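You operate a simulated robot arm through the tools that you are given. There is no shell and no other tool. Be economical: measure what you need, move in short steps, check, and stop when the job is done.

You run a simulated robot arm. Do the job below in one go: nothing can be reset, and whatever is moved stays where it is left.

Task
Tape the small cream core all round on the small round plate.
Fine: tighten the blue lever, swing the green arm in, turn the hand wheel, swing the arm out. Where these are worked on the way, their far stop is far enough and under half their travel is too little: green arm.

It is judged by the outcome, as a careful person would: the job done as asked, and still so three seconds after it is handed in. It fails if anything else is knocked over, pushed out of place, dropped, spilled or broken.

Robot
A 7-joint arm with a two-finger parallel gripper, fixed in place. Base frame: the origin is at the foot of the arm, x ahead of it, y to its left, z up; the work surface is at about z = 0. Lengths are in m, angles in rad, forces in N, time in s.
With the tool pointing down near the work surface it reaches from about 0.22 to 0.58 m from the base axis. Its first joint turns from -1.152 to 1.152 rad. Payload 2.5 kg.
The tool frame sits at the grasp point between the pads (the TCP): z along the fingers, y along the line on which they close. The tips reach 0.023 m beyond it. The gripper opens to 0.094 m. The fingers are 0.038 m wide and 0.01 m thick; the gripper's body (0.054 by 0.096 m) begins 0.039 m behind the TCP.
Orientation is told as [roll, pitch, yaw] about the base's x, y, z axes, in that order, counted from this pose: with the fingers straight down and closing along the base's y, the tool's x points along the base's -x, its y along +y and its z along -z.

Tools
- The arm moves only by the tool move_arm. Its argument "plan" is one flat list of numbers, 7 for each row, row after row: the gripper command, from -1 (shut) to 1 (fully open), values between in proportion, then the shift along the tool's x, y, z in m, then the turn, a rotation vector about the tool's x, y, z in rad. In form: [grip, dx, dy, dz, ax, ay, az, grip, dx, dy, dz, ax, ay, az, ...]. A call has 1 to 10 rows; each row shifts and turns the commanded pose from where the row before left it, along the tool's axes as they then stand. Rows are played at 5 a second. More than 0.05 m and 0.15 rad between two rows, or a gripper value outside its range, and nothing of the call is played. Where a pose cannot be reached the arm comes as near as it can. A force on the tool above 70 N (or 10 N above the force at the start of the call, whichever is more), or a blocked arm, ends the call early, and 0.2 s more pass. Each finger travels about 0.108 m/s and halts on what it meets, pressing with about 40 N; the grip force reading is that of the motor and also rises with nothing between the fingers. The clock runs only during rows and for 0.2 s after the last one: add rows that do not move to give the fingers time. The reply holds the time, the measured pose of the TCP, the force on the tool along the base axes, the opening and the grip force, in the units named above and with some noise, with the torque about the TCP (base axes, N m) and any sound that the robot's microphone picked up.
- Cameras (640 x 400 px; columns grow to the right, rows downward): "scene" is fixed at [0.1086, -0.4047, 0.5363]; the picture's right is [0.90, -0.44, 0.00], its down [-0.28, -0.57, -0.78] and it looks along [0.34, 0.70, -0.63] (base axes); focal length 337 px, centre (320, 200). "wrist" rides on the gripper at [0.086, 0.016, -0.075] in the tool frame; the picture's right is [-0.18, 0.98, 0.00], its down [-0.58, -0.11, -0.81] and it looks along [-0.79, -0.15, 0.59] (tool axes); focal length 243 px, centre (320, 200). There is no depth. A picture from a camera that has moved, and an enlarged one, comes with that camera's place and axes in the base frame and with its lens.
- snapshot(camera): a new picture of that camera. It takes no simulated time.
- enlarge(camera, box): a new picture of the part [left, top, right, bottom] of that camera's present view, enlarged. It takes no simulated time.
- hand_in(): hands the job in; it is judged then, once.

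Go step by step. Nothing tells you positions but the pictures and the camera data: compare them with the known pose of the tool, close in by small moves and look again before you grip or let go. The budget is 120 turns and 76 pictures, counting those below and the enlarged ones. Unless the task says otherwise, let go and move clear before handing in, and close with one line.

The tools are called after "Emit:" as a command line: name --argument value ..., lists and objects as JSON in quotes. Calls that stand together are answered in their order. move_arm: Moves the arm, as the interface text tells. Its arguments: {"type":"object","properties":{"plan":{"type":"array","items":{"type":"number"}}},"required":["plan"]} The other tools are called the same way: snapshot (camera) takes a picture; enlarge (camera, box) takes an enlarged picture of a part of a camera's view; hand_in () hands the job in.

At the start:

```text
time: 0.0
position: [0.3278, 0.047, 0.31]
orientation: [0.0, 0.0, -0.001]
wrist_force: [0.1, 0.0, 0.6]
wrist_torque: [0.01, -0.02, 0.0]
width: 0.094
grasp_force: 0.2
```

scene: 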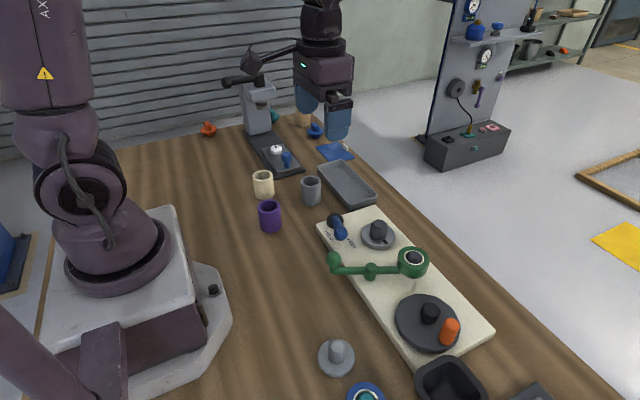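
wrist: 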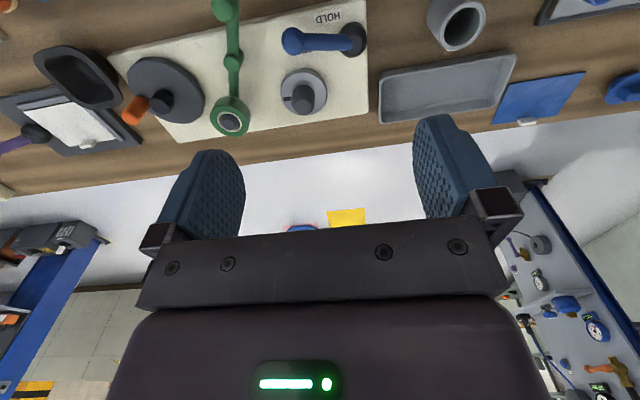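

I see a board with a blue lever, a small round plate with a peg, a green arm with a ring-shaped head, and a large disc with an orange knob (the hand wheel). I'll enlarge for detail.

Emit:
enlarge --camera "scene" --box '[300, 190, 500, 390]'

Emit:
enlarge --camera "scene" --box '[190, 80, 400, 240]'

Emit:
enlarge --camera "wrist" --box '[0, 0, 400, 160]'

```text
2.00 times, centred on (400, 290) of scene
camera zoom: at [0.1086, -0.4047, 0.5363], right [0.9, -0.44, 0.0], down [-0.28, -0.57, -0.78], along [0.34, 0.7, -0.63], focal length 675 px, centre (160, 20)
```

zoom: 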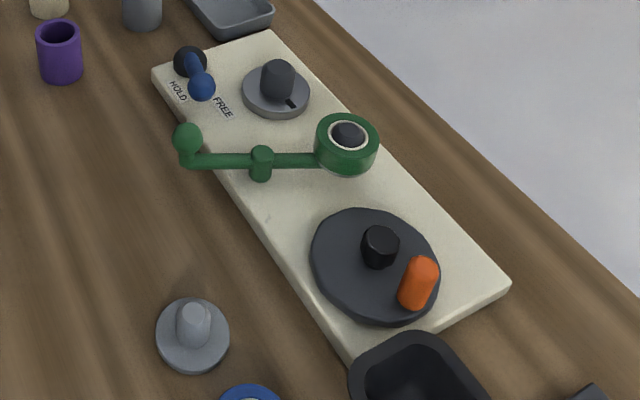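

```text
2.50 times, centred on (295, 160) of scene
camera zoom: at [0.1086, -0.4047, 0.5363], right [0.9, -0.44, 0.0], down [-0.28, -0.57, -0.78], along [0.34, 0.7, -0.63], focal length 843 px, centre (382, 300)
```

zoom: 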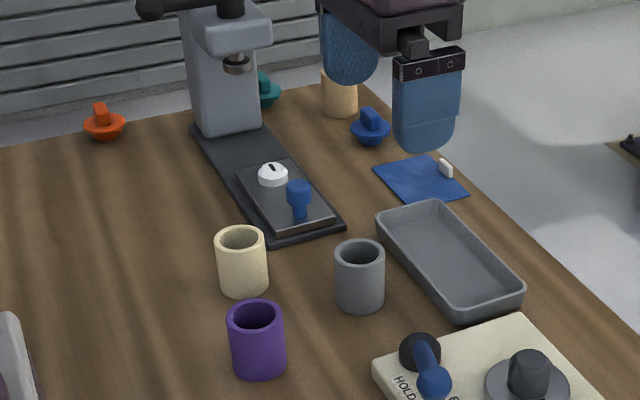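

```text
1.60 times, centred on (200, 80) of wrist
camera zoom: at [0.2423, 0.0634, 0.3853], right [0.18, 0.98, 0.0], down [0.58, -0.11, 0.81], along [0.79, -0.15, -0.59], focal length 388 px, centre (512, 392)
```

zoom: 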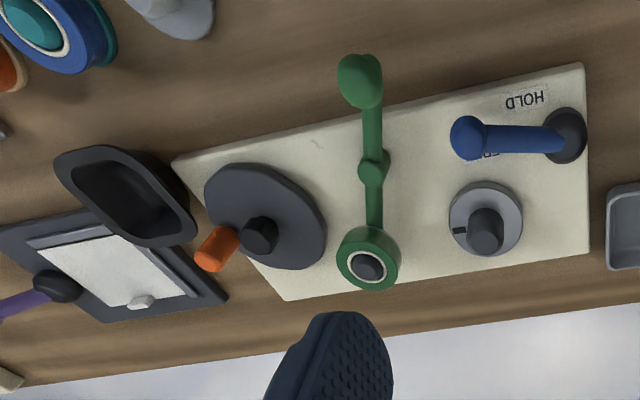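

Core (cream) seems to be near (0.28, 0.27), the plate post near (0.44, 0.0). I move over towards the core and look.

Emit:
move_arm --plan '[1, 0.01, 0.045, 0, 0, 0, 0, 1, 0.01, 0.045, 0, 0, 0, 0, 1, 0.01, 0.045, 0, 0, 0, 0, 1, 0.01, 0.045, 0, 0, 0, 0, 1, 0.01, 0.042, 0, 0, 0, 0, 1, 0, 0, 0.04, 0, 0, 0, 1, 0, 0, 0.04, 0, 0, 0, 1, 0, 0, 0, 0, 0, 0]'

Emit:
snapshot --camera "wrist"

Emit:
snapshot --camera "scene"

```text
time: 1.8
position: [0.2772, 0.2693, 0.2289]
orientation: [0.002, 0.0, 0.0]
wrist_force: [-0.4, 0.4, 0.3]
wrist_torque: [-0.01, 0.05, 0.01]
width: 0.094
grasp_force: 0.1
```

```text
70 pictures are left
camera wrist: at [0.1919, 0.2851, 0.3045], right [0.18, 0.98, 0.0], down [0.58, -0.11, 0.81], along [0.79, -0.15, -0.59], focal length 243 px, centre (320, 200)
```

wrist: 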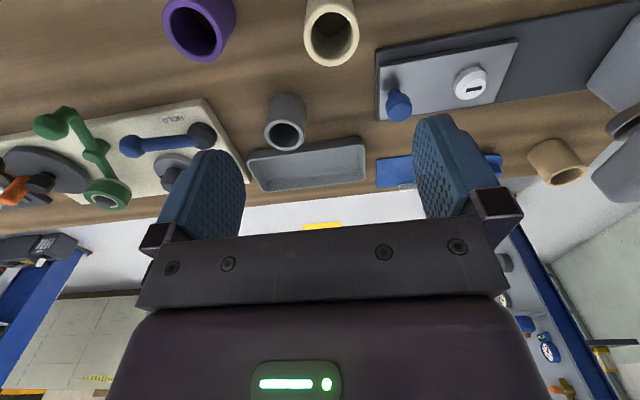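

```text
69 pictures are left
```

scene: 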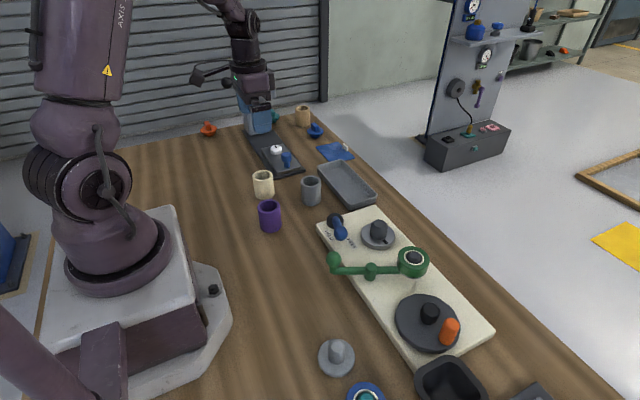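

The core stands near (0.282, 0.276), ~0.06 tall. I descend part way and check.

Emit:
move_arm --plan '[1, -0.004, 0.006, 0.04, 0, 0, 0, 1, 0, 0, 0.04, 0, 0, 0, 1, 0, 0, 0.03, 0, 0, 0, 1, 0, 0, 0, 0, 0, 0]'

Emit:
enlarge --camera "scene" --box '[200, 110, 340, 240]'

```text
time: 2.8
position: [0.2805, 0.2745, 0.1199]
orientation: [0.0, -0.001, -0.001]
wrist_force: [-0.1, 1.3, -0.1]
wrist_torque: [-0.01, 0.02, 0.03]
width: 0.094
grasp_force: 0.0
```

```text
3.08 times, centred on (270, 175) of scene
camera zoom: at [0.1086, -0.4047, 0.5363], right [0.9, -0.44, 0.0], down [-0.28, -0.57, -0.78], along [0.34, 0.7, -0.63], focal length 1038 px, centre (474, 277)
```

zoom: 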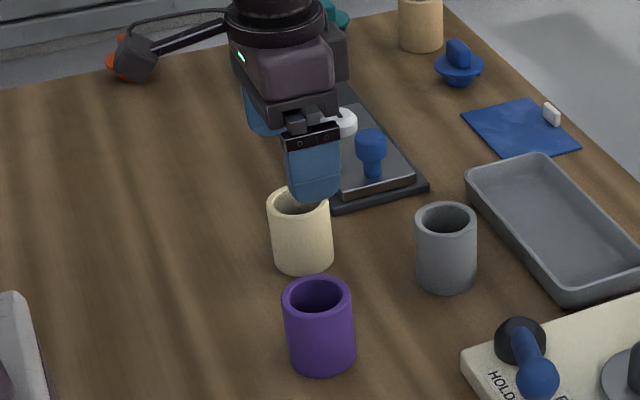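

Alignment looks good to a few mm. Descend and grip.

Emit:
move_arm --plan '[1, -0.002, 0, 0.04, 0, 0, 0, 1, 0, 0, 0.035, 0, 0, 0, 1, 0, 0, 0, 0, 0, 0, -0.3, 0, 0, 0, 0, 0, 0, -0.3, 0, 0, 0, 0, 0, 0, -0.3, 0, 0, 0, 0, 0, 0]'

Emit:
enlarge --camera "scene" --box '[200, 110, 340, 240]'

```text
time: 4.2
position: [0.2836, 0.274, 0.045]
orientation: [0.0, 0.0, 0.0]
wrist_force: [0.7, -0.4, -0.3]
wrist_torque: [0.04, 0.0, 0.02]
width: 0.0487
grasp_force: 40.1
```

```text
3.08 times, centred on (270, 175) of scene
camera zoom: at [0.1086, -0.4047, 0.5363], right [0.9, -0.44, 0.0], down [-0.28, -0.57, -0.78], along [0.34, 0.7, -0.63], focal length 1038 px, centre (474, 277)
```

zoom: 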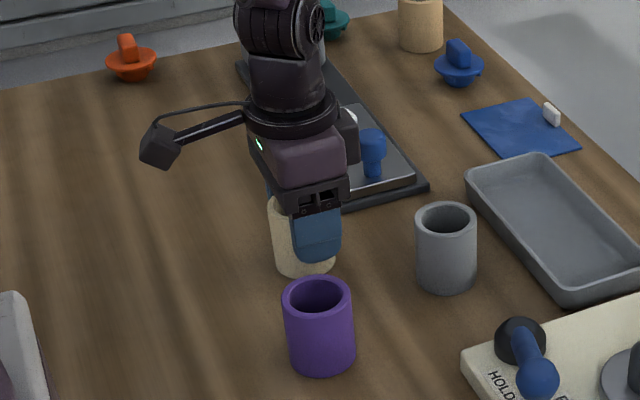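

Gripped (0.049 m OD). Lift and carry to above the post at about (0.44, 0.0).

Emit:
move_arm --plan '[-0.3, 0, 0, -0.045, 0, 0, 0, -0.3, 0, 0, -0.045, 0, 0, 0, -0.3, 0, 0, -0.045, 0, 0, 0, -0.3, -0.0223, -0.0393, 0, 0, 0, 0, -0.3, -0.0223, -0.0393, 0, 0, 0, 0, -0.3, -0.0223, -0.0393, 0, 0, 0, 0, -0.3, -0.0223, -0.0393, 0, 0, 0, 0, -0.3, -0.0223, -0.0393, 0, 0, 0, 0, -0.3, -0.0223, -0.0393, 0, 0, 0, 0, -0.3, -0.0223, -0.0393, 0, 0, 0, 0]'

Emit:
enlarge --camera "scene" --box '[310, 150, 470, 310]'

Emit:
snapshot --camera "wrist"

```text
time: 6.4
position: [0.4393, -0.0016, 0.179]
orientation: [0.0, 0.001, 0.0]
wrist_force: [0.2, 0.1, -0.8]
wrist_torque: [0.02, 0.01, 0.02]
width: 0.049
grasp_force: 39.7
```

```text
2.50 times, centred on (390, 230) of scene
camera zoom: at [0.1085, -0.4047, 0.5363], right [0.9, -0.44, 0.0], down [-0.28, -0.57, -0.78], along [0.34, 0.7, -0.63], focal length 843 px, centre (145, 125)
```

zoom: 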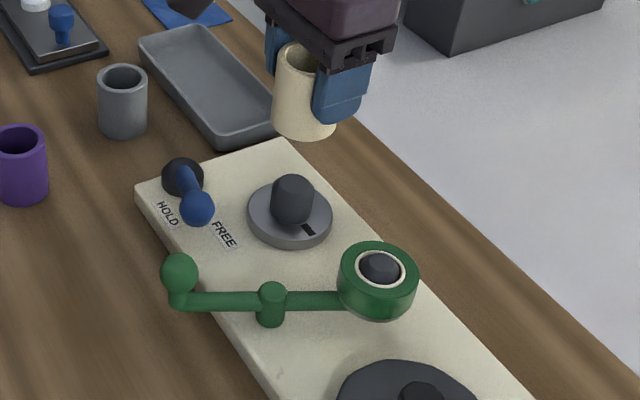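

```text
65 pictures are left
camera wrist: at [0.3539, 0.0136, 0.2535], right [0.18, 0.98, 0.0], down [0.58, -0.11, 0.81], along [0.79, -0.15, -0.59], focal length 243 px, centre (320, 200)
```

wrist: 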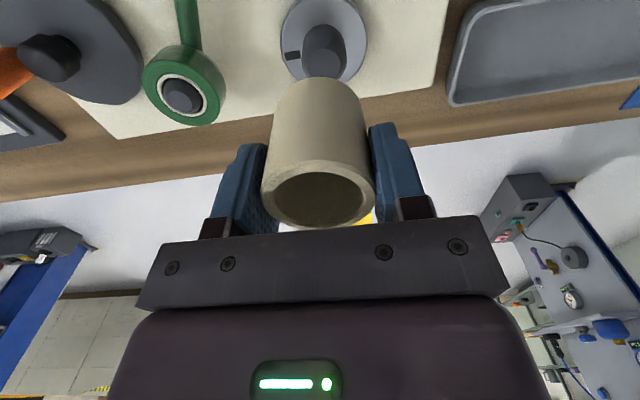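

The core is over the post roughly; I lower to just above its top and compare.

Emit:
move_arm --plan '[-0.3, 0, 0, 0.03, 0, 0, 0, -0.3, 0, 0, 0.024, 0, 0, 0, -0.3, 0, 0, 0, 0, 0, 0]'

Emit:
enlarge --camera "scene" --box '[340, 170, 420, 250]'

Emit:
enlarge --camera "wrist" --box '[220, 0, 420, 240]'

```text
time: 7.2
position: [0.441, -0.0009, 0.1243]
orientation: [0.001, -0.001, 0.0]
wrist_force: [-0.2, -0.6, -1.0]
wrist_torque: [0.03, -0.01, -0.01]
width: 0.0485
grasp_force: 40.1
```

```text
5.00 times, centred on (380, 210) of scene
camera zoom: at [0.1086, -0.4047, 0.5363], right [0.9, -0.44, 0.0], down [-0.28, -0.57, -0.78], along [0.34, 0.7, -0.63], focal length 1686 px, centre (20, 150)
```

zoom: 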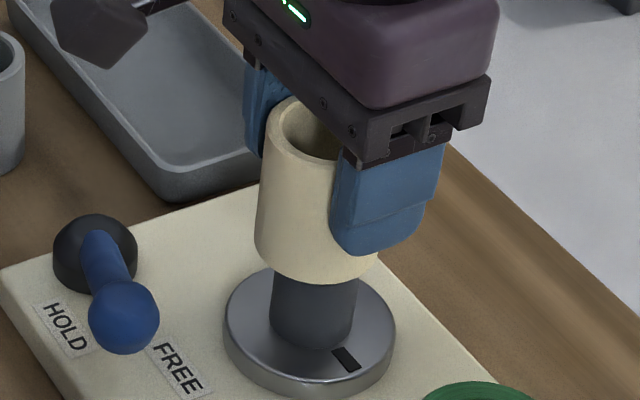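

```text
1.67 times, centred on (320, 120) of wrist
camera zoom: at [0.3537, 0.0167, 0.1994], right [0.18, 0.98, 0.0], down [0.58, -0.11, 0.81], along [0.79, -0.15, -0.59], focal length 404 px, centre (320, 333)
```

zoom: 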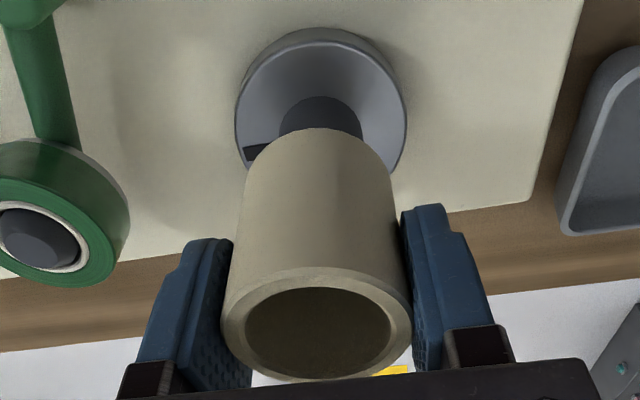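

Offset is about +2.6 mm x, +0.8 mm y. Correct and lower gently over the post.

Emit:
move_arm --plan '[-0.3, -0.0026, 0.001, 0, 0, 0, 0, -0.3, 0, 0, 0.01, 0, 0, 0, -0.3, 0, 0, 0.01, 0, 0, 0, -0.3, 0, 0, 0.008, 0, 0, 0, -0.3, 0, 0, 0, 0, 0, 0]'

Emit:
enlarge --camera "scene" --box '[340, 170, 420, 250]'

Emit:
enlarge --camera "wrist" --box '[220, 0, 420, 240]'

```text
time: 8.4
position: [0.4417, 0.0015, 0.0975]
orientation: [0.0, 0.0, 0.001]
wrist_force: [-0.6, -0.2, -1.0]
wrist_torque: [0.02, -0.01, 0.02]
width: 0.0487
grasp_force: 40.2
```

```text
5.00 times, centred on (380, 210) of scene
camera zoom: at [0.1086, -0.4047, 0.5363], right [0.9, -0.44, 0.0], down [-0.28, -0.57, -0.78], along [0.34, 0.7, -0.63], focal length 1686 px, centre (20, 150)
```

zoom: 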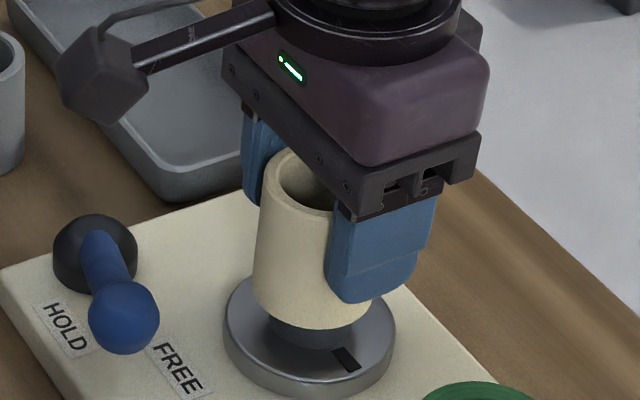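

```text
1.67 times, centred on (320, 120) of wrist
camera zoom: at [0.3561, 0.0178, 0.1725], right [0.18, 0.98, 0.0], down [0.58, -0.11, 0.81], along [0.79, -0.15, -0.59], focal length 404 px, centre (320, 333)
```

zoom: 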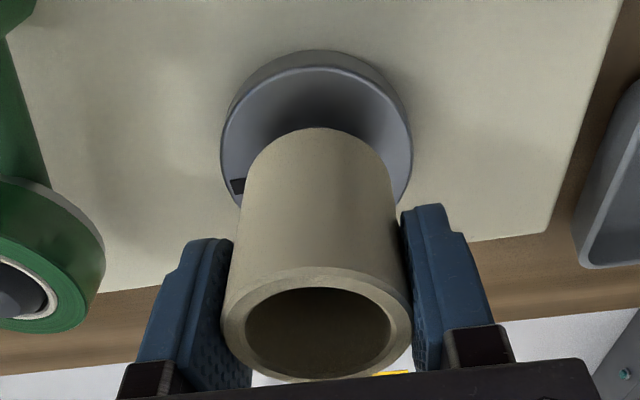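

Aligned and likely over the post tip; continue down in small steps.

Emit:
move_arm --plan '[-0.3, -0.0005, 0, 0.006, 0, 0, 0, -0.3, 0, 0, 0.005, 0, 0, 0, -0.3, 0, 0, 0.004, 0, 0, 0, -0.3, 0, 0, 0.003, 0, 0, 0, -0.3, 0, 0, 0, 0, 0, 0]'

Emit:
enlarge --camera "scene" --box '[340, 170, 420, 250]'

```text
time: 9.6
position: [0.4433, 0.0003, 0.0806]
orientation: [-0.001, 0.0, 0.0]
wrist_force: [-0.3, 0.5, -0.4]
wrist_torque: [-0.02, -0.01, 0.02]
width: 0.049
grasp_force: 39.8
```

```text
5.00 times, centred on (380, 210) of scene
camera zoom: at [0.1086, -0.4047, 0.5363], right [0.9, -0.44, 0.0], down [-0.28, -0.57, -0.78], along [0.34, 0.7, -0.63], focal length 1686 px, centre (20, 150)
```

zoom: 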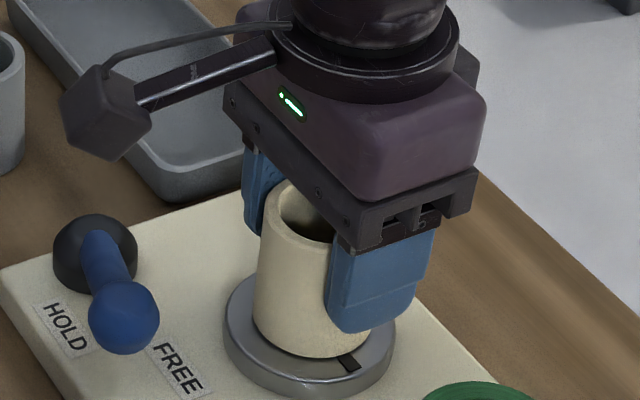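

Going well; last millimetres until contact shows.

Emit:
move_arm --plan '[-0.3, 0, 0, 0.002, 0, 0, 0, -0.3, 0, 0, 0.002, 0, 0, 0, -0.3, 0, 0, 0.0015, 0, 0, 0, -0.3, 0, 0, 0, 0, 0, 0]'

Emit:
enlarge --camera "scene" --box '[340, 170, 420, 250]'

```text
time: 10.6
position: [0.4449, 0.0004, 0.0777]
orientation: [-0.002, -0.007, -0.001]
wrist_force: [0.1, 1.5, 27.3]
wrist_torque: [0.2, 0.04, 0.02]
width: 0.0488
grasp_force: 39.6
```

```text
5.00 times, centred on (380, 210) of scene
camera zoom: at [0.1084, -0.4047, 0.5363], right [0.9, -0.44, 0.0], down [-0.28, -0.57, -0.78], along [0.34, 0.7, -0.63], focal length 1686 px, centre (20, 150)
```

zoom: 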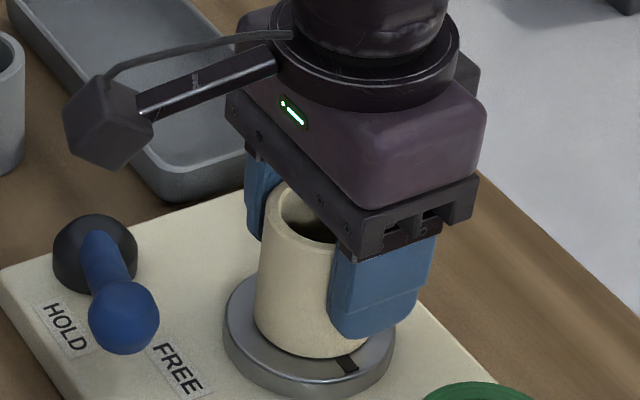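

Seated (27 N contact). Release and lift clear.

Emit:
move_arm --plan '[0.4, 0, 0, -0.001, 0, 0, 0, 0.4, 0, 0, 0, 0, 0, 0, 0.4, 0, 0, -0.02, 0, 0, 0, 0.4, 0, 0, -0.04, 0, 0, 0, 0.4, 0, 0, -0.04, 0, 0, 0, 0.4, 0.03, 0, -0.03, 0, 0, 0, 0.4, 0.04, 0, 0, 0, 0, 0, 0.4, 0.04, 0, 0, 0, 0, 0]'

Emit:
enlarge --camera "scene" --box '[310, 190, 470, 350]'

Emit:
snapshot --camera "wrist"

```text
time: 12.4
position: [0.3308, -0.0016, 0.2058]
orientation: [-0.001, 0.001, 0.0]
wrist_force: [-0.1, -0.3, -1.1]
wrist_torque: [0.0, -0.02, -0.01]
width: 0.0654
grasp_force: 0.1
```

```text
2.50 times, centred on (390, 270) of scene
camera zoom: at [0.1086, -0.4047, 0.5363], right [0.9, -0.44, 0.0], down [-0.28, -0.57, -0.78], along [0.34, 0.7, -0.63], focal length 843 px, centre (145, 25)
```

zoom: 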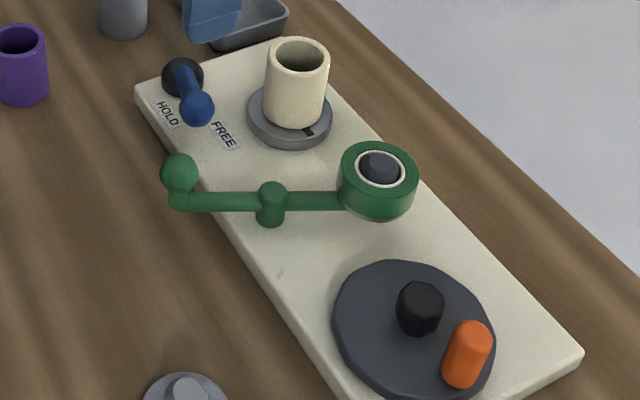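

```text
57 pictures are left
camera wrist: at [0.2458, 0.0168, 0.2802], right [0.18, 0.98, 0.0], down [0.58, -0.11, 0.81], along [0.79, -0.15, -0.59], focal length 243 px, centre (320, 200)
```

wrist: 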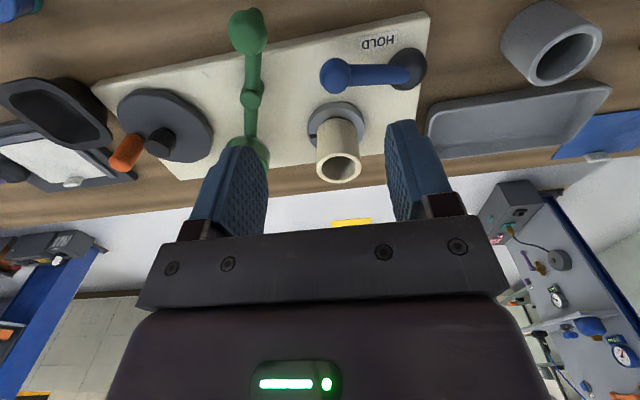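

The core sits on the plate. The lever ball is at about (0.356, 0.011, 0.060), its pivot at about (0.382, 0.083). HOLD lies towards −x. I turn the gripper 90° so the fingers close along x.

Emit:
move_arm --plan '[0.4, 0, 0, 0, 0, 0, -0.15, 0.4, 0, 0, 0, 0, 0, -0.15, 0.4, 0, 0, 0, 0, 0, -0.15, 0.4, 0, 0, 0, 0, 0, -0.15, 0.4, 0, 0, 0, 0, 0, -0.15, 0.4, 0, 0, 0, 0, 0, -0.15, 0.4, 0, 0, 0, 0, 0, -0.15, 0.4, 0, 0, 0, 0, 0, -0.15, 0.4, 0, 0, 0, 0, 0, -0.15, 0.4, 0, 0, 0, 0, 0, -0.15]'

Emit:
move_arm --plan '[0.4, 0, 0, 0, 0, 0, -0.0708, 0.4, -0.012, -0.029, 0, 0, 0, 0, 0.4, 0, 0, 0.04, 0, 0, 0, 0.4, 0, 0, 0.02, 0, 0, 0, 0.4, 0, 0, 0, 0, 0, 0]'

Emit:
snapshot --camera "wrist"

Emit:
enlarge --camera "scene" --box '[310, 170, 430, 290]'

```text
time: 14.6
position: [0.3329, -0.0003, 0.2051]
orientation: [-0.001, 0.001, 1.504]
wrist_force: [0.1, -0.5, 0.0]
wrist_torque: [0.02, -0.01, -0.02]
width: 0.0659
grasp_force: 0.0
```

```text
time: 15.8
position: [0.3628, 0.0129, 0.1462]
orientation: [0.0, -0.001, 1.572]
wrist_force: [0.7, -0.3, -0.7]
wrist_torque: [-0.03, 0.02, 0.01]
width: 0.0658
grasp_force: 0.0
```

```text
56 pictures are left
camera wrist: at [0.3477, -0.0725, 0.2215], right [-0.98, 0.18, 0.0], down [0.11, 0.58, 0.81], along [0.15, 0.79, -0.59], focal length 243 px, centre (320, 200)
```

wrist: 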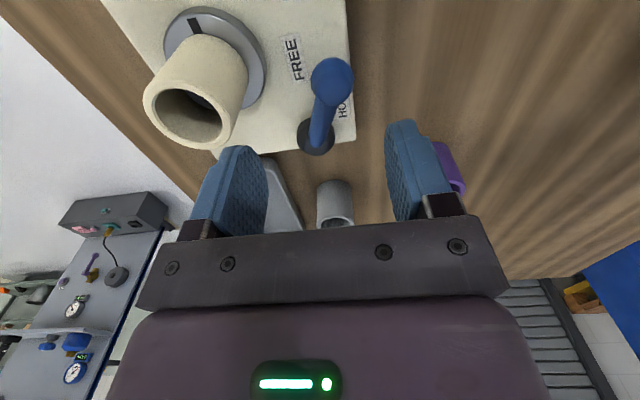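

```text
3.33 times, centred on (370, 230) of scene
camera zoom: at [0.1086, -0.4047, 0.5363], right [0.9, -0.44, 0.0], down [-0.28, -0.57, -0.78], along [0.34, 0.7, -0.63], focal length 1124 px, centre (153, 100)
```

zoom: 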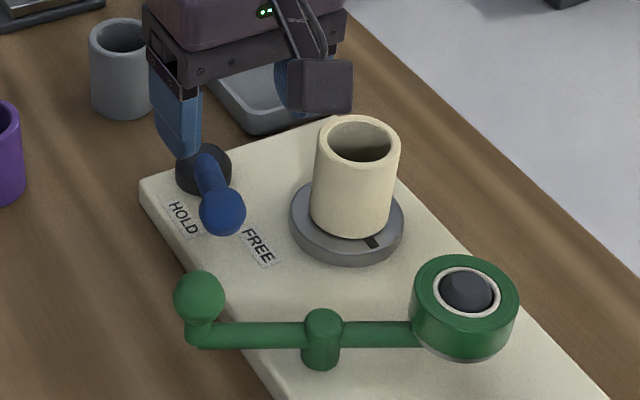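

Ball lies between the fingers. Narrow a bit and descend around it.

Emit:
move_arm --plan '[0.1, 0, 0.005, 0.03, 0, 0, 0, 0.1, 0, 0, 0.03, 0, 0, 0, 0.1, 0, 0, 0.022, 0, 0, 0, 0.1, 0, 0, 0, 0, 0, 0]'

Emit:
enlarge --camera "scene" --box '[310, 170, 430, 290]'

Emit:
snapshot --camera "wrist"

```text
time: 16.8
position: [0.3591, 0.0126, 0.0653]
orientation: [0.0, 0.001, 1.569]
wrist_force: [-0.2, 0.2, 0.0]
wrist_torque: [-0.03, 0.02, 0.0]
width: 0.0519
grasp_force: 0.1
```

```text
3.33 times, centred on (370, 230) of scene
camera zoom: at [0.1086, -0.4047, 0.5363], right [0.9, -0.44, 0.0], down [-0.28, -0.57, -0.78], along [0.34, 0.7, -0.63], focal length 1124 px, centre (153, 100)
```

zoom: 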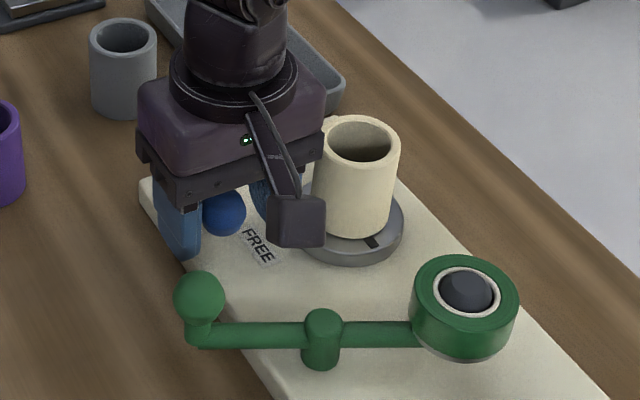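

```text
53 pictures are left
camera wrist: at [0.3428, -0.0725, 0.1395], right [-0.98, 0.18, 0.0], down [0.11, 0.58, 0.81], along [0.15, 0.79, -0.59], focal length 243 px, centre (320, 200)
```

wrist: 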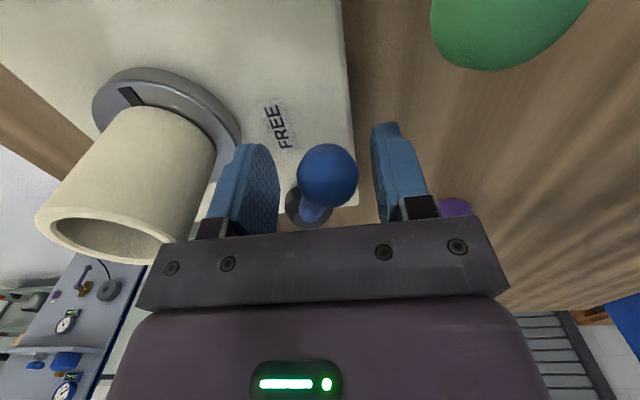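

Ball is caged. Now sweep it clockwise (towards HOLD) along its arc, turning the gripper along with it.

Emit:
move_arm --plan '[0.1, -0.001, 0.008, 0, 0, 0, 0.12, 0.1, -0.0005, 0.0041, 0, 0, 0, 0.12, 0.1, 0.0005, 0.0036, 0, 0, 0, 0.11, 0.1, -0.0012, 0.0067, 0, 0, 0, 0.087, 0.1, -0.0012, 0.0067, 0, 0, 0, 0.087, 0.1, -0.0012, 0.0067, 0, 0, 0, 0.087, 0.1, -0.0012, 0.0067, 0, 0, 0, 0.087]'

Emit:
snapshot --camera "wrist"

Emit:
enlarge --camera "scene" --box '[310, 170, 430, 290]'

```text
time: 18.4
position: [0.3204, 0.0329, 0.0633]
orientation: [0.0, 0.001, 0.87]
wrist_force: [1.6, -1.6, 0.0]
wrist_torque: [-0.01, -0.02, 0.02]
width: 0.052
grasp_force: 0.1
```

```text
52 pictures are left
camera wrist: at [0.2531, -0.0235, 0.1375], right [-0.63, 0.77, 0.0], down [0.46, 0.37, 0.81], along [0.62, 0.51, -0.59], focal length 243 px, centre (320, 200)
```

wrist: 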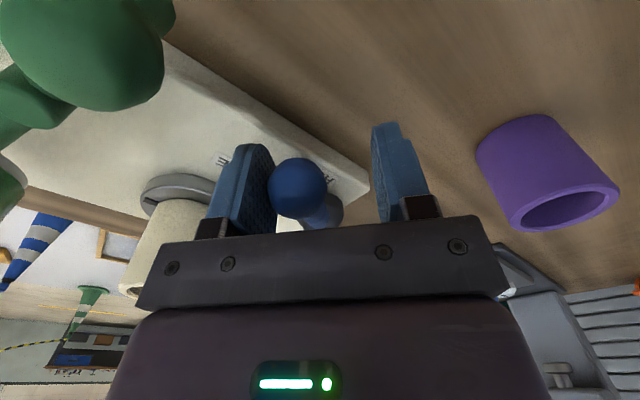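

```text
3.33 times, centred on (370, 230) of scene
camera zoom: at [0.1086, -0.4047, 0.5363], right [0.9, -0.44, 0.0], down [-0.28, -0.57, -0.78], along [0.34, 0.7, -0.63], focal length 1124 px, centre (153, 100)
```

zoom: 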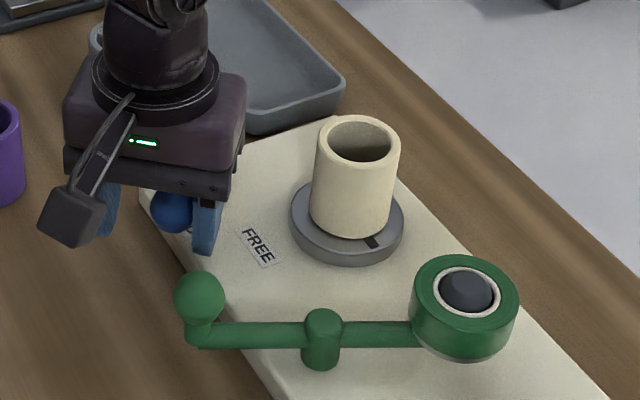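

Lever follows easily. Continue until the stop.

Emit:
move_arm --plan '[0.1, -0.0012, 0.0067, 0, 0, 0, 0.087, 0.1, -0.0012, 0.0067, 0, 0, 0, 0.087, 0.1, -0.0012, 0.0067, 0, 0, 0, 0.087, 0.1, -0.0012, 0.0067, 0, 0, 0, 0.087]'

Emit:
snapshot --camera "wrist"

```text
time: 19.4
position: [0.3068, 0.0542, 0.0646]
orientation: [0.001, 0.0, 0.522]
wrist_force: [1.8, -1.4, 0.8]
wrist_torque: [0.04, 0.01, 0.05]
width: 0.052
grasp_force: 0.4
```

```text
50 pictures are left
camera wrist: at [0.224, 0.026, 0.1379], right [-0.33, 0.94, 0.0], down [0.56, 0.2, 0.81], along [0.76, 0.27, -0.59], focal length 243 px, centre (320, 200)
```

wrist: 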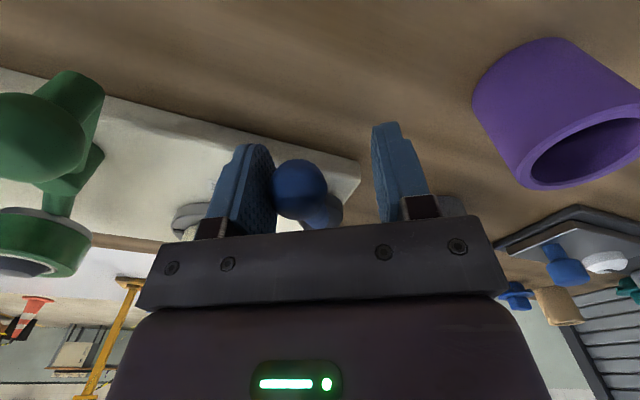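

Emit:
move_arm --plan '[0.1, -0.0012, 0.0067, 0, 0, 0, 0.087, 0.1, -0.0012, 0.0067, 0, 0, 0, 0.087, 0.1, -0.0012, 0.0067, 0, 0, 0, 0.087]'

Emit:
snapshot --camera "wrist"

Emit:
enlarge --camera "scene" --box '[290, 160, 430, 300]'

```text
time: 20.2
position: [0.3, 0.0739, 0.0634]
orientation: [0.001, 0.0, 0.262]
wrist_force: [1.3, -3.4, 0.9]
wrist_torque: [-0.05, -0.02, 0.02]
width: 0.0532
grasp_force: 1.8
```

```text
49 pictures are left
camera wrist: at [0.2136, 0.0679, 0.1381], right [-0.08, 1.0, 0.0], down [0.59, 0.05, 0.81], along [0.8, 0.06, -0.59], focal length 243 px, centre (320, 200)
```

wrist: 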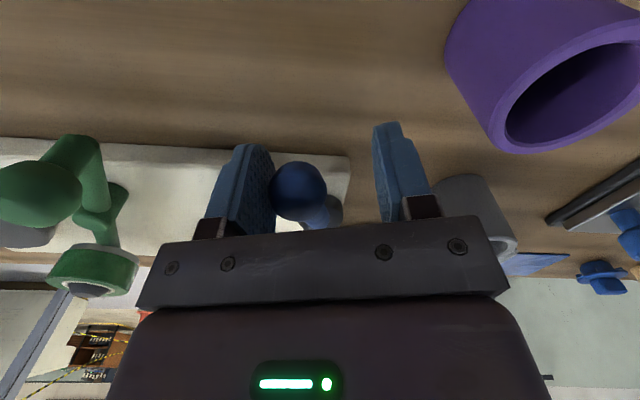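

```text
2.86 times, centred on (360, 230) of scene
camera zoom: at [0.1085, -0.4047, 0.5363], right [0.9, -0.44, 0.0], down [-0.28, -0.57, -0.78], along [0.34, 0.7, -0.63], focal length 964 px, centre (206, 114)
```

zoom: 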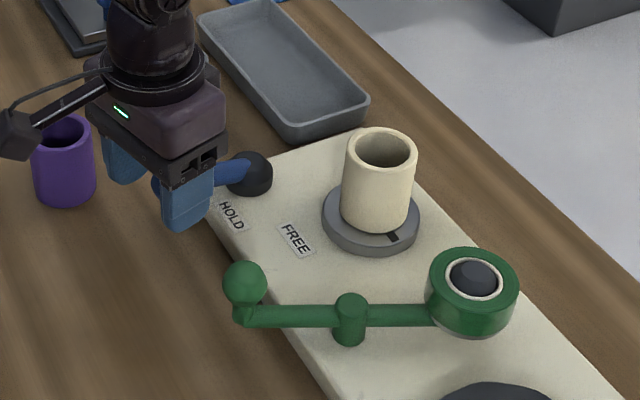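

Lever is past the HOLD mark; I go on gently to find the stop.

Emit:
move_arm --plan '[0.1, -0.0012, 0.0067, 0, 0, 0, 0.087, 0.1, -0.0012, 0.0067, 0, 0, 0, 0.087, 0.1, 0, 0, 0, 0, 0, 0]'

Emit:
enlarge --camera "scene" --box '[240, 150, 380, 290]'

Emit:
snapshot --camera "wrist"

```text
time: 21.0
position: [0.2997, 0.087, 0.0627]
orientation: [0.002, 0.002, 0.088]
wrist_force: [-0.3, -2.9, 1.1]
wrist_torque: [0.0, -0.03, 0.0]
width: 0.053
grasp_force: 1.8
```

```text
2.86 times, centred on (310, 220) of scene
camera zoom: at [0.1085, -0.4047, 0.5363], right [0.9, -0.44, 0.0], down [-0.28, -0.57, -0.78], along [0.34, 0.7, -0.63], focal length 964 px, centre (349, 143)
```

zoom: 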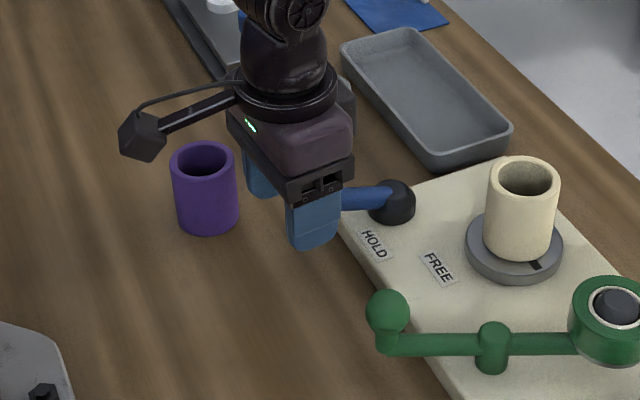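

```text
46 pictures are left
camera wrist: at [0.2126, 0.097, 0.1383], right [0.1, 1.0, 0.0], down [0.59, -0.06, 0.81], along [0.8, -0.08, -0.59], focal length 243 px, centre (320, 200)
```

wrist: 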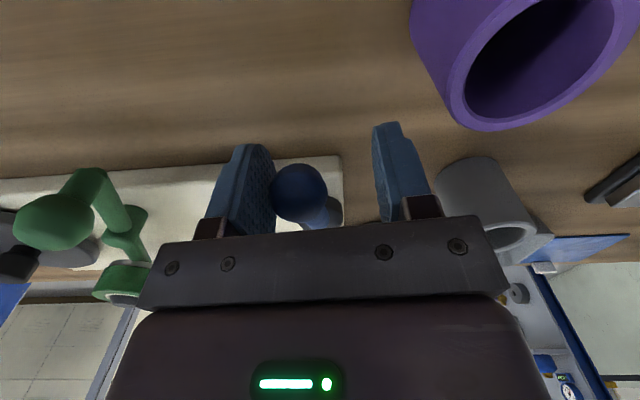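

Emit:
move_arm --plan '[0.1, -0.0012, 0.0067, 0, 0, 0, 0.087, 0.1, -0.0012, 0.0067, 0, 0, 0, 0.087, 0.1, -0.0012, 0.0067, 0, 0, 0, 0.087, 0.1, 0, 0, 0, 0, 0, 0]'

Emit:
enlarge --camera "scene" --box '[240, 150, 380, 290]'

```text
time: 22.0
position: [0.305, 0.1005, 0.0636]
orientation: [-0.01, -0.005, -0.185]
wrist_force: [9.0, -44.4, -1.2]
wrist_torque: [0.05, -0.19, 0.51]
width: 0.0703
grasp_force: 21.4
```

```text
2.86 times, centred on (310, 220) of scene
camera zoom: at [0.1085, -0.4047, 0.5363], right [0.9, -0.44, 0.0], down [-0.28, -0.57, -0.78], along [0.34, 0.7, -0.63], focal length 964 px, centre (349, 143)
```

zoom: 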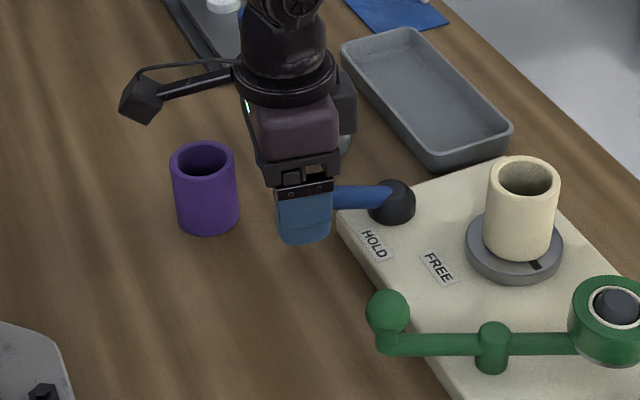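

That is the stop (44 N). Back off, lift, and square up the gripper.

Emit:
move_arm --plan '[0.3, 0.001, -0.015, 0, 0, 0, 0, 0.3, 0, 0, 0, 0, 0, 0, 0.3, 0, 0, -0.04, 0, 0, -0.09, 0.3, 0, 0, -0.04, 0, 0, -0.085, 0.3, 0, -0.04, -0.03, 0, 0, 0, 0.3, 0, -0.04, -0.03, 0, 0, 0, 0.3, 0.03, -0.03, 0, 0, 0, 0, 0.3, 0.03, -0.03, 0, 0, 0, 0]'

Emit:
snapshot --camera "scene"

Emit:
snapshot --camera "wrist"

```text
time: 23.8
position: [0.2372, -0.0483, 0.2051]
orientation: [0.001, 0.001, 0.005]
wrist_force: [-0.9, -0.2, 0.0]
wrist_torque: [0.0, -0.01, -0.01]
width: 0.0612
grasp_force: 0.1
```

```text
44 pictures are left
```

scene: 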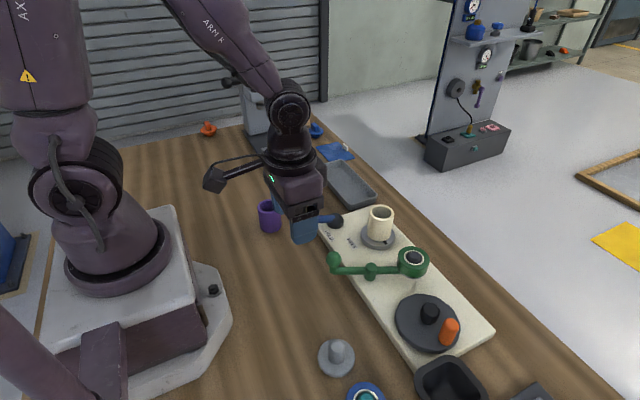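

```text
43 pictures are left
camera wrist: at [0.1515, -0.0307, 0.2792], right [0.18, 0.98, 0.0], down [0.58, -0.11, 0.81], along [0.79, -0.14, -0.59], focal length 243 px, centre (320, 200)
```

wrist: 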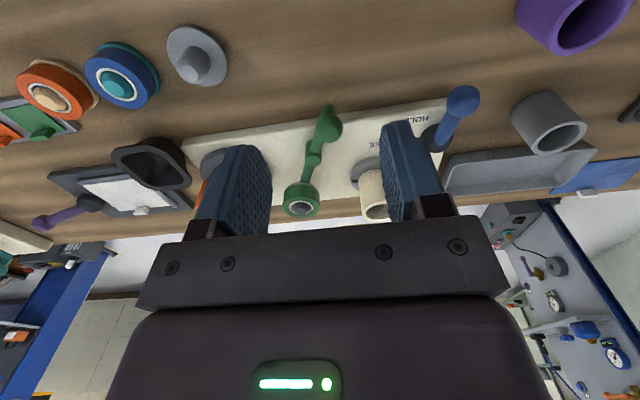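

Lever stays tightened. Green handle ball at ≈(0.308, −0.049, 0.067), pivot ≈(0.371, −0.076); swinging in means pushing the handle towards −y about 45°. Move above it.

Emit:
move_arm --plan '[0.3, -0.035, 0, 0, 0, 0, 0, 0.3, -0.035, 0, 0, 0, 0, 0, 0.3, 0, 0, 0.04, 0, 0, 0, 0.3, 0, 0, 0.035, 0, 0, 0, 0.3, 0, 0, 0, 0, 0, 0]'

Emit:
snapshot --camera "wrist"

Emit:
enlarge --camera "scene" --box '[290, 190, 450, 350]'

```text
time: 25.0
position: [0.3095, -0.0458, 0.13]
orientation: [0.0, 0.0, 0.005]
wrist_force: [-0.1, 0.0, 0.1]
wrist_torque: [0.03, -0.03, -0.03]
width: 0.061
grasp_force: 0.1
```

```text
42 pictures are left
camera wrist: at [0.2231, -0.0291, 0.2043], right [0.18, 0.98, 0.0], down [0.58, -0.11, 0.81], along [0.79, -0.15, -0.59], focal length 243 px, centre (320, 200)
```

wrist: 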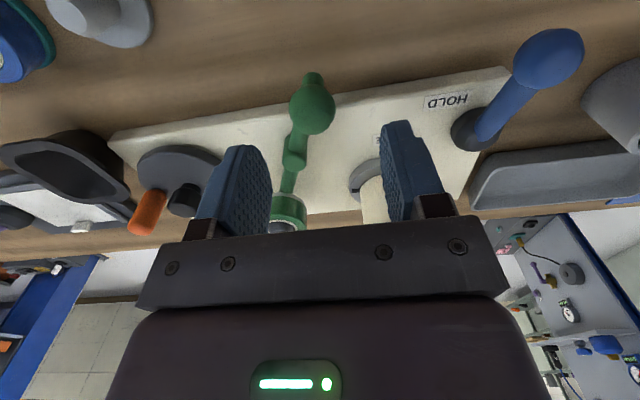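

```text
2.50 times, centred on (370, 270) of scene
camera zoom: at [0.1086, -0.4047, 0.5363], right [0.9, -0.44, 0.0], down [-0.28, -0.57, -0.78], along [0.34, 0.7, -0.63], focal length 843 px, centre (195, 25)
```

zoom: 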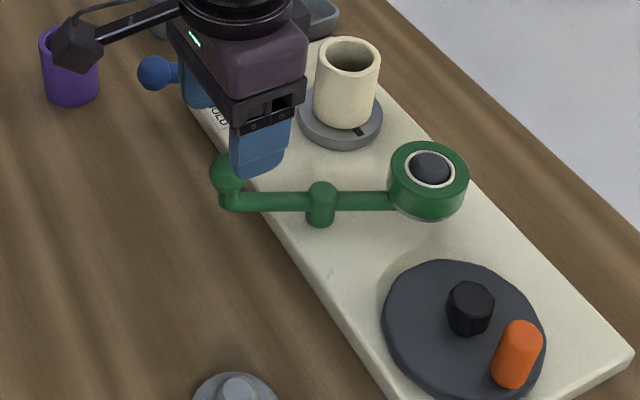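

Emit:
move_arm --plan '[0.3, 0, -0.004, 0.03, 0, 0, 0, 0.3, 0, 0, 0.03, 0, 0, 0, 0.3, 0, -0.008, 0, 0, 0, 0, 0.3, 0, -0.008, 0, 0, 0, 0, 0.3, 0, -0.008, 0, 0, 0, 0, 0.3, 0, -0.008, 0, 0, 0, 0, 0.3, 0, 0, 0, 0, 0, 0]'

Emit:
snapshot --camera "wrist"

Emit:
enlarge --camera "scene" --box '[290, 190, 450, 350]'

```text
time: 26.6
position: [0.3105, -0.0833, 0.0688]
orientation: [0.001, -0.001, 0.003]
wrist_force: [0.3, 1.3, -0.2]
wrist_torque: [-0.01, 0.02, -0.06]
width: 0.0609
grasp_force: 0.3
```

```text
40 pictures are left
camera wrist: at [0.2245, -0.0673, 0.1438], right [0.18, 0.98, 0.0], down [0.58, -0.11, 0.81], along [0.79, -0.15, -0.59], focal length 243 px, centre (320, 200)
```

wrist: 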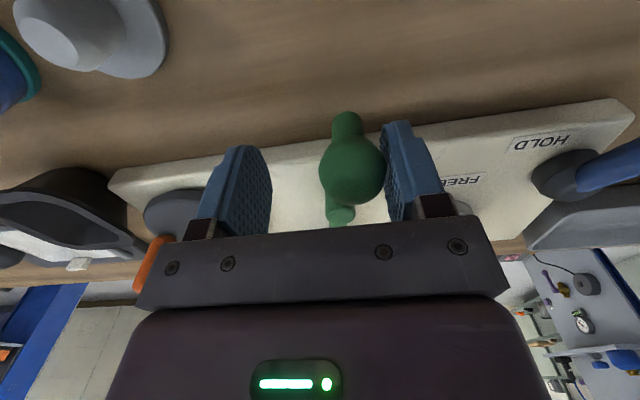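

```text
2.50 times, centred on (370, 270) of scene
camera zoom: at [0.1085, -0.4047, 0.5363], right [0.9, -0.44, 0.0], down [-0.28, -0.57, -0.78], along [0.34, 0.7, -0.63], focal length 843 px, centre (195, 25)
```

zoom: 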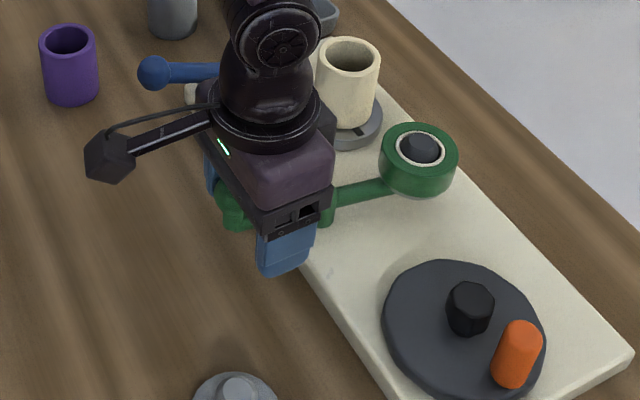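

It swings in freely. Continue until the roll meets the core / stop.

Emit:
move_arm --plan '[0.3, 0, -0.008, 0, 0, 0, 0, 0.3, 0, -0.008, 0, 0, 0, 0, 0.3, 0, -0.008, 0, 0, 0, 0, 0.3, 0, -0.006, 0, 0, 0, 0, 0.3, 0, 0, 0, 0, 0, 0]'

Emit:
enlarge --camera "scene" --box '[290, 190, 450, 350]'

```text
time: 27.8
position: [0.3097, -0.115, 0.0692]
orientation: [0.0, -0.002, 0.003]
wrist_force: [0.2, 0.2, 1.0]
wrist_torque: [0.01, -0.01, 0.01]
width: 0.061
grasp_force: 0.1
```

```text
2.50 times, centred on (370, 270) of scene
camera zoom: at [0.1085, -0.4047, 0.5363], right [0.9, -0.44, 0.0], down [-0.28, -0.57, -0.78], along [0.34, 0.7, -0.63], focal length 843 px, centre (195, 25)
```

zoom: 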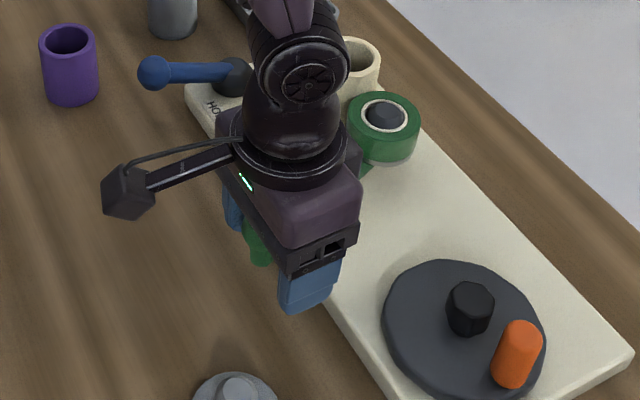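

Emit:
move_arm --plan '[0.3, 0, -0.006, 0, 0, 0, 0, 0.3, 0, -0.006, 0, 0, 0, 0, 0.3, 0, -0.004, 0, 0, 0, 0, 0.3, 0, 0, 0, 0, 0, 0]'

Emit:
snapshot --camera "wrist"

Emit:
enlarge --camera "scene" --box '[290, 190, 450, 350]'

```text
time: 28.8
position: [0.3105, -0.127, 0.0682]
orientation: [0.006, 0.004, 0.008]
wrist_force: [-0.6, 31.1, -12.4]
wrist_torque: [-0.59, 0.14, -0.2]
width: 0.0747
grasp_force: 15.8
```

```text
37 pictures are left
camera wrist: at [0.2243, -0.1105, 0.1437], right [0.18, 0.98, 0.01], down [0.59, -0.11, 0.8], along [0.79, -0.14, -0.6], focal length 243 px, centre (320, 200)
```

wrist: 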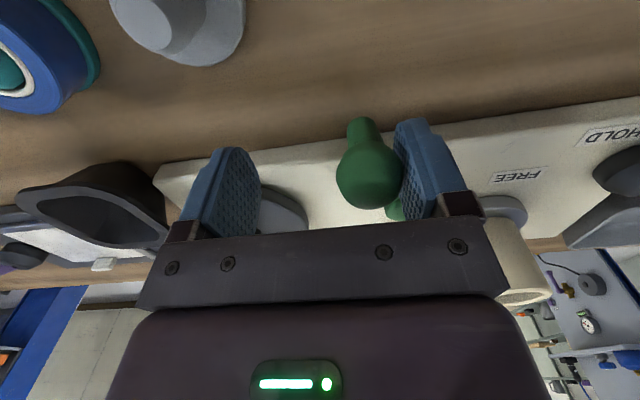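

```text
2.50 times, centred on (370, 270) of scene
camera zoom: at [0.1086, -0.4047, 0.5363], right [0.9, -0.44, 0.0], down [-0.28, -0.57, -0.78], along [0.34, 0.7, -0.63], focal length 843 px, centre (195, 25)
```

zoom: 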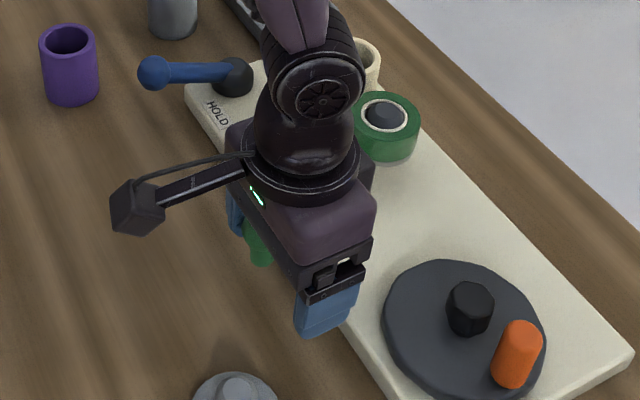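

Stop reached (31 N). Back off, lift, and look.

Emit:
move_arm --plan '[0.3, 0, 0.013, 0, 0, 0, 0, 0.3, 0, 0, 0, 0, 0, 0, 0.3, 0, 0, -0.04, 0, 0, 0, 0.3, 0, 0, -0.04, 0, 0, 0, 0.3, 0, 0, -0.04, 0, 0, 0, 0.3, 0, -0.03, -0.02, 0, 0, 0, 0.3, 0, -0.03, 0, 0, 0, 0]'

Emit:
snapshot --camera "wrist"

Emit:
snapshot --camera "scene"

```text
time: 30.4
position: [0.3103, -0.1757, 0.2069]
orientation: [0.0, 0.0, 0.003]
wrist_force: [0.3, 0.1, 0.4]
wrist_torque: [0.01, 0.01, 0.01]
width: 0.0612
grasp_force: 0.0
```

```text
35 pictures are left
camera wrist: at [0.2248, -0.1595, 0.2827], right [0.18, 0.98, 0.0], down [0.58, -0.11, 0.81], along [0.79, -0.15, -0.59], focal length 243 px, centre (320, 200)
```

wrist: 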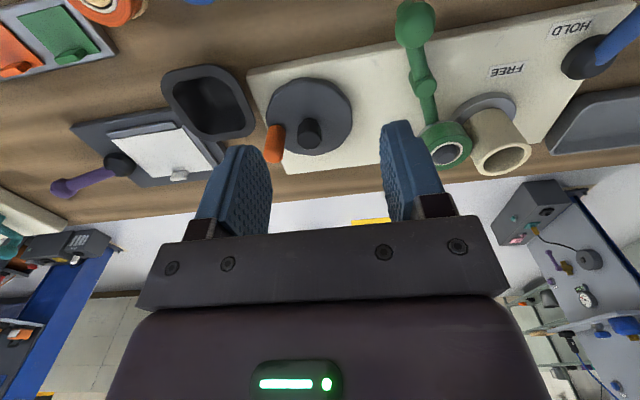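

```text
34 pictures are left
```

scene: 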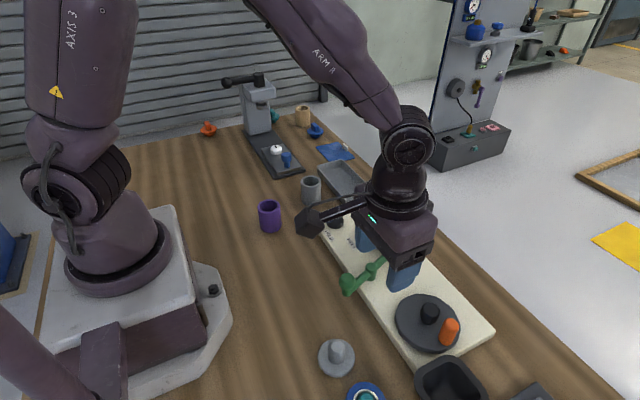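

The roll rests on the core. Hand wheel hub ≈(0.400, −0.206), orange crank knob ≈(0.400, −0.248, top z≈0.08). Look closer for marks before cranking.

Emit:
enlarge --camera "wrist" --box '[150, 40, 350, 180]'

Emit:
enlarge --camera "scene" --box '[380, 270, 560, 400]'

Emit:
enlarge --camera "wrist" --box '[390, 60, 560, 200]'

```text
2.86 times, centred on (250, 110) of wrist
camera zoom: at [0.2248, -0.1595, 0.2827], right [0.18, 0.98, 0.0], down [0.58, -0.11, 0.81], along [0.79, -0.15, -0.59], focal length 693 px, centre (520, 457)
```

zoom: 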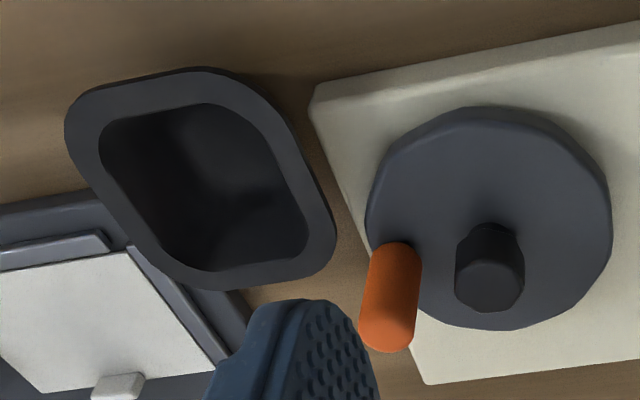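

```text
3.08 times, centred on (470, 335) of scene
camera zoom: at [0.1086, -0.4047, 0.5363], right [0.9, -0.44, 0.0], down [-0.28, -0.57, -0.78], along [0.34, 0.7, -0.63], focal length 1038 px, centre (-142, -215)
```

zoom: 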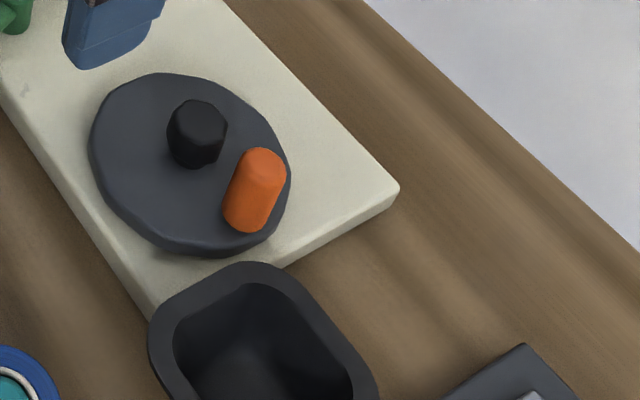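

```text
2.86 times, centred on (475, 130) of wrist
camera zoom: at [0.2248, -0.1595, 0.2827], right [0.18, 0.98, 0.0], down [0.58, -0.11, 0.81], along [0.79, -0.15, -0.59], focal length 693 px, centre (-123, 400)
```

zoom: 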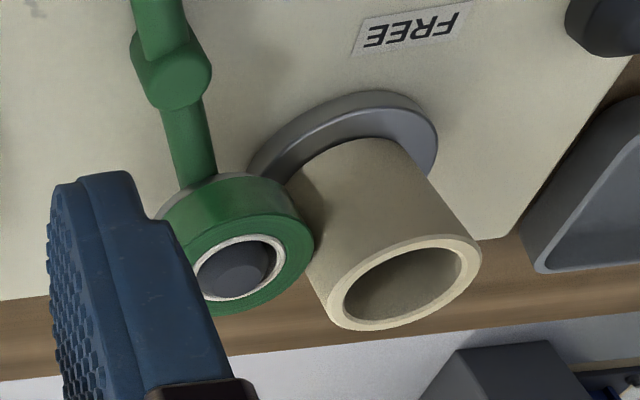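

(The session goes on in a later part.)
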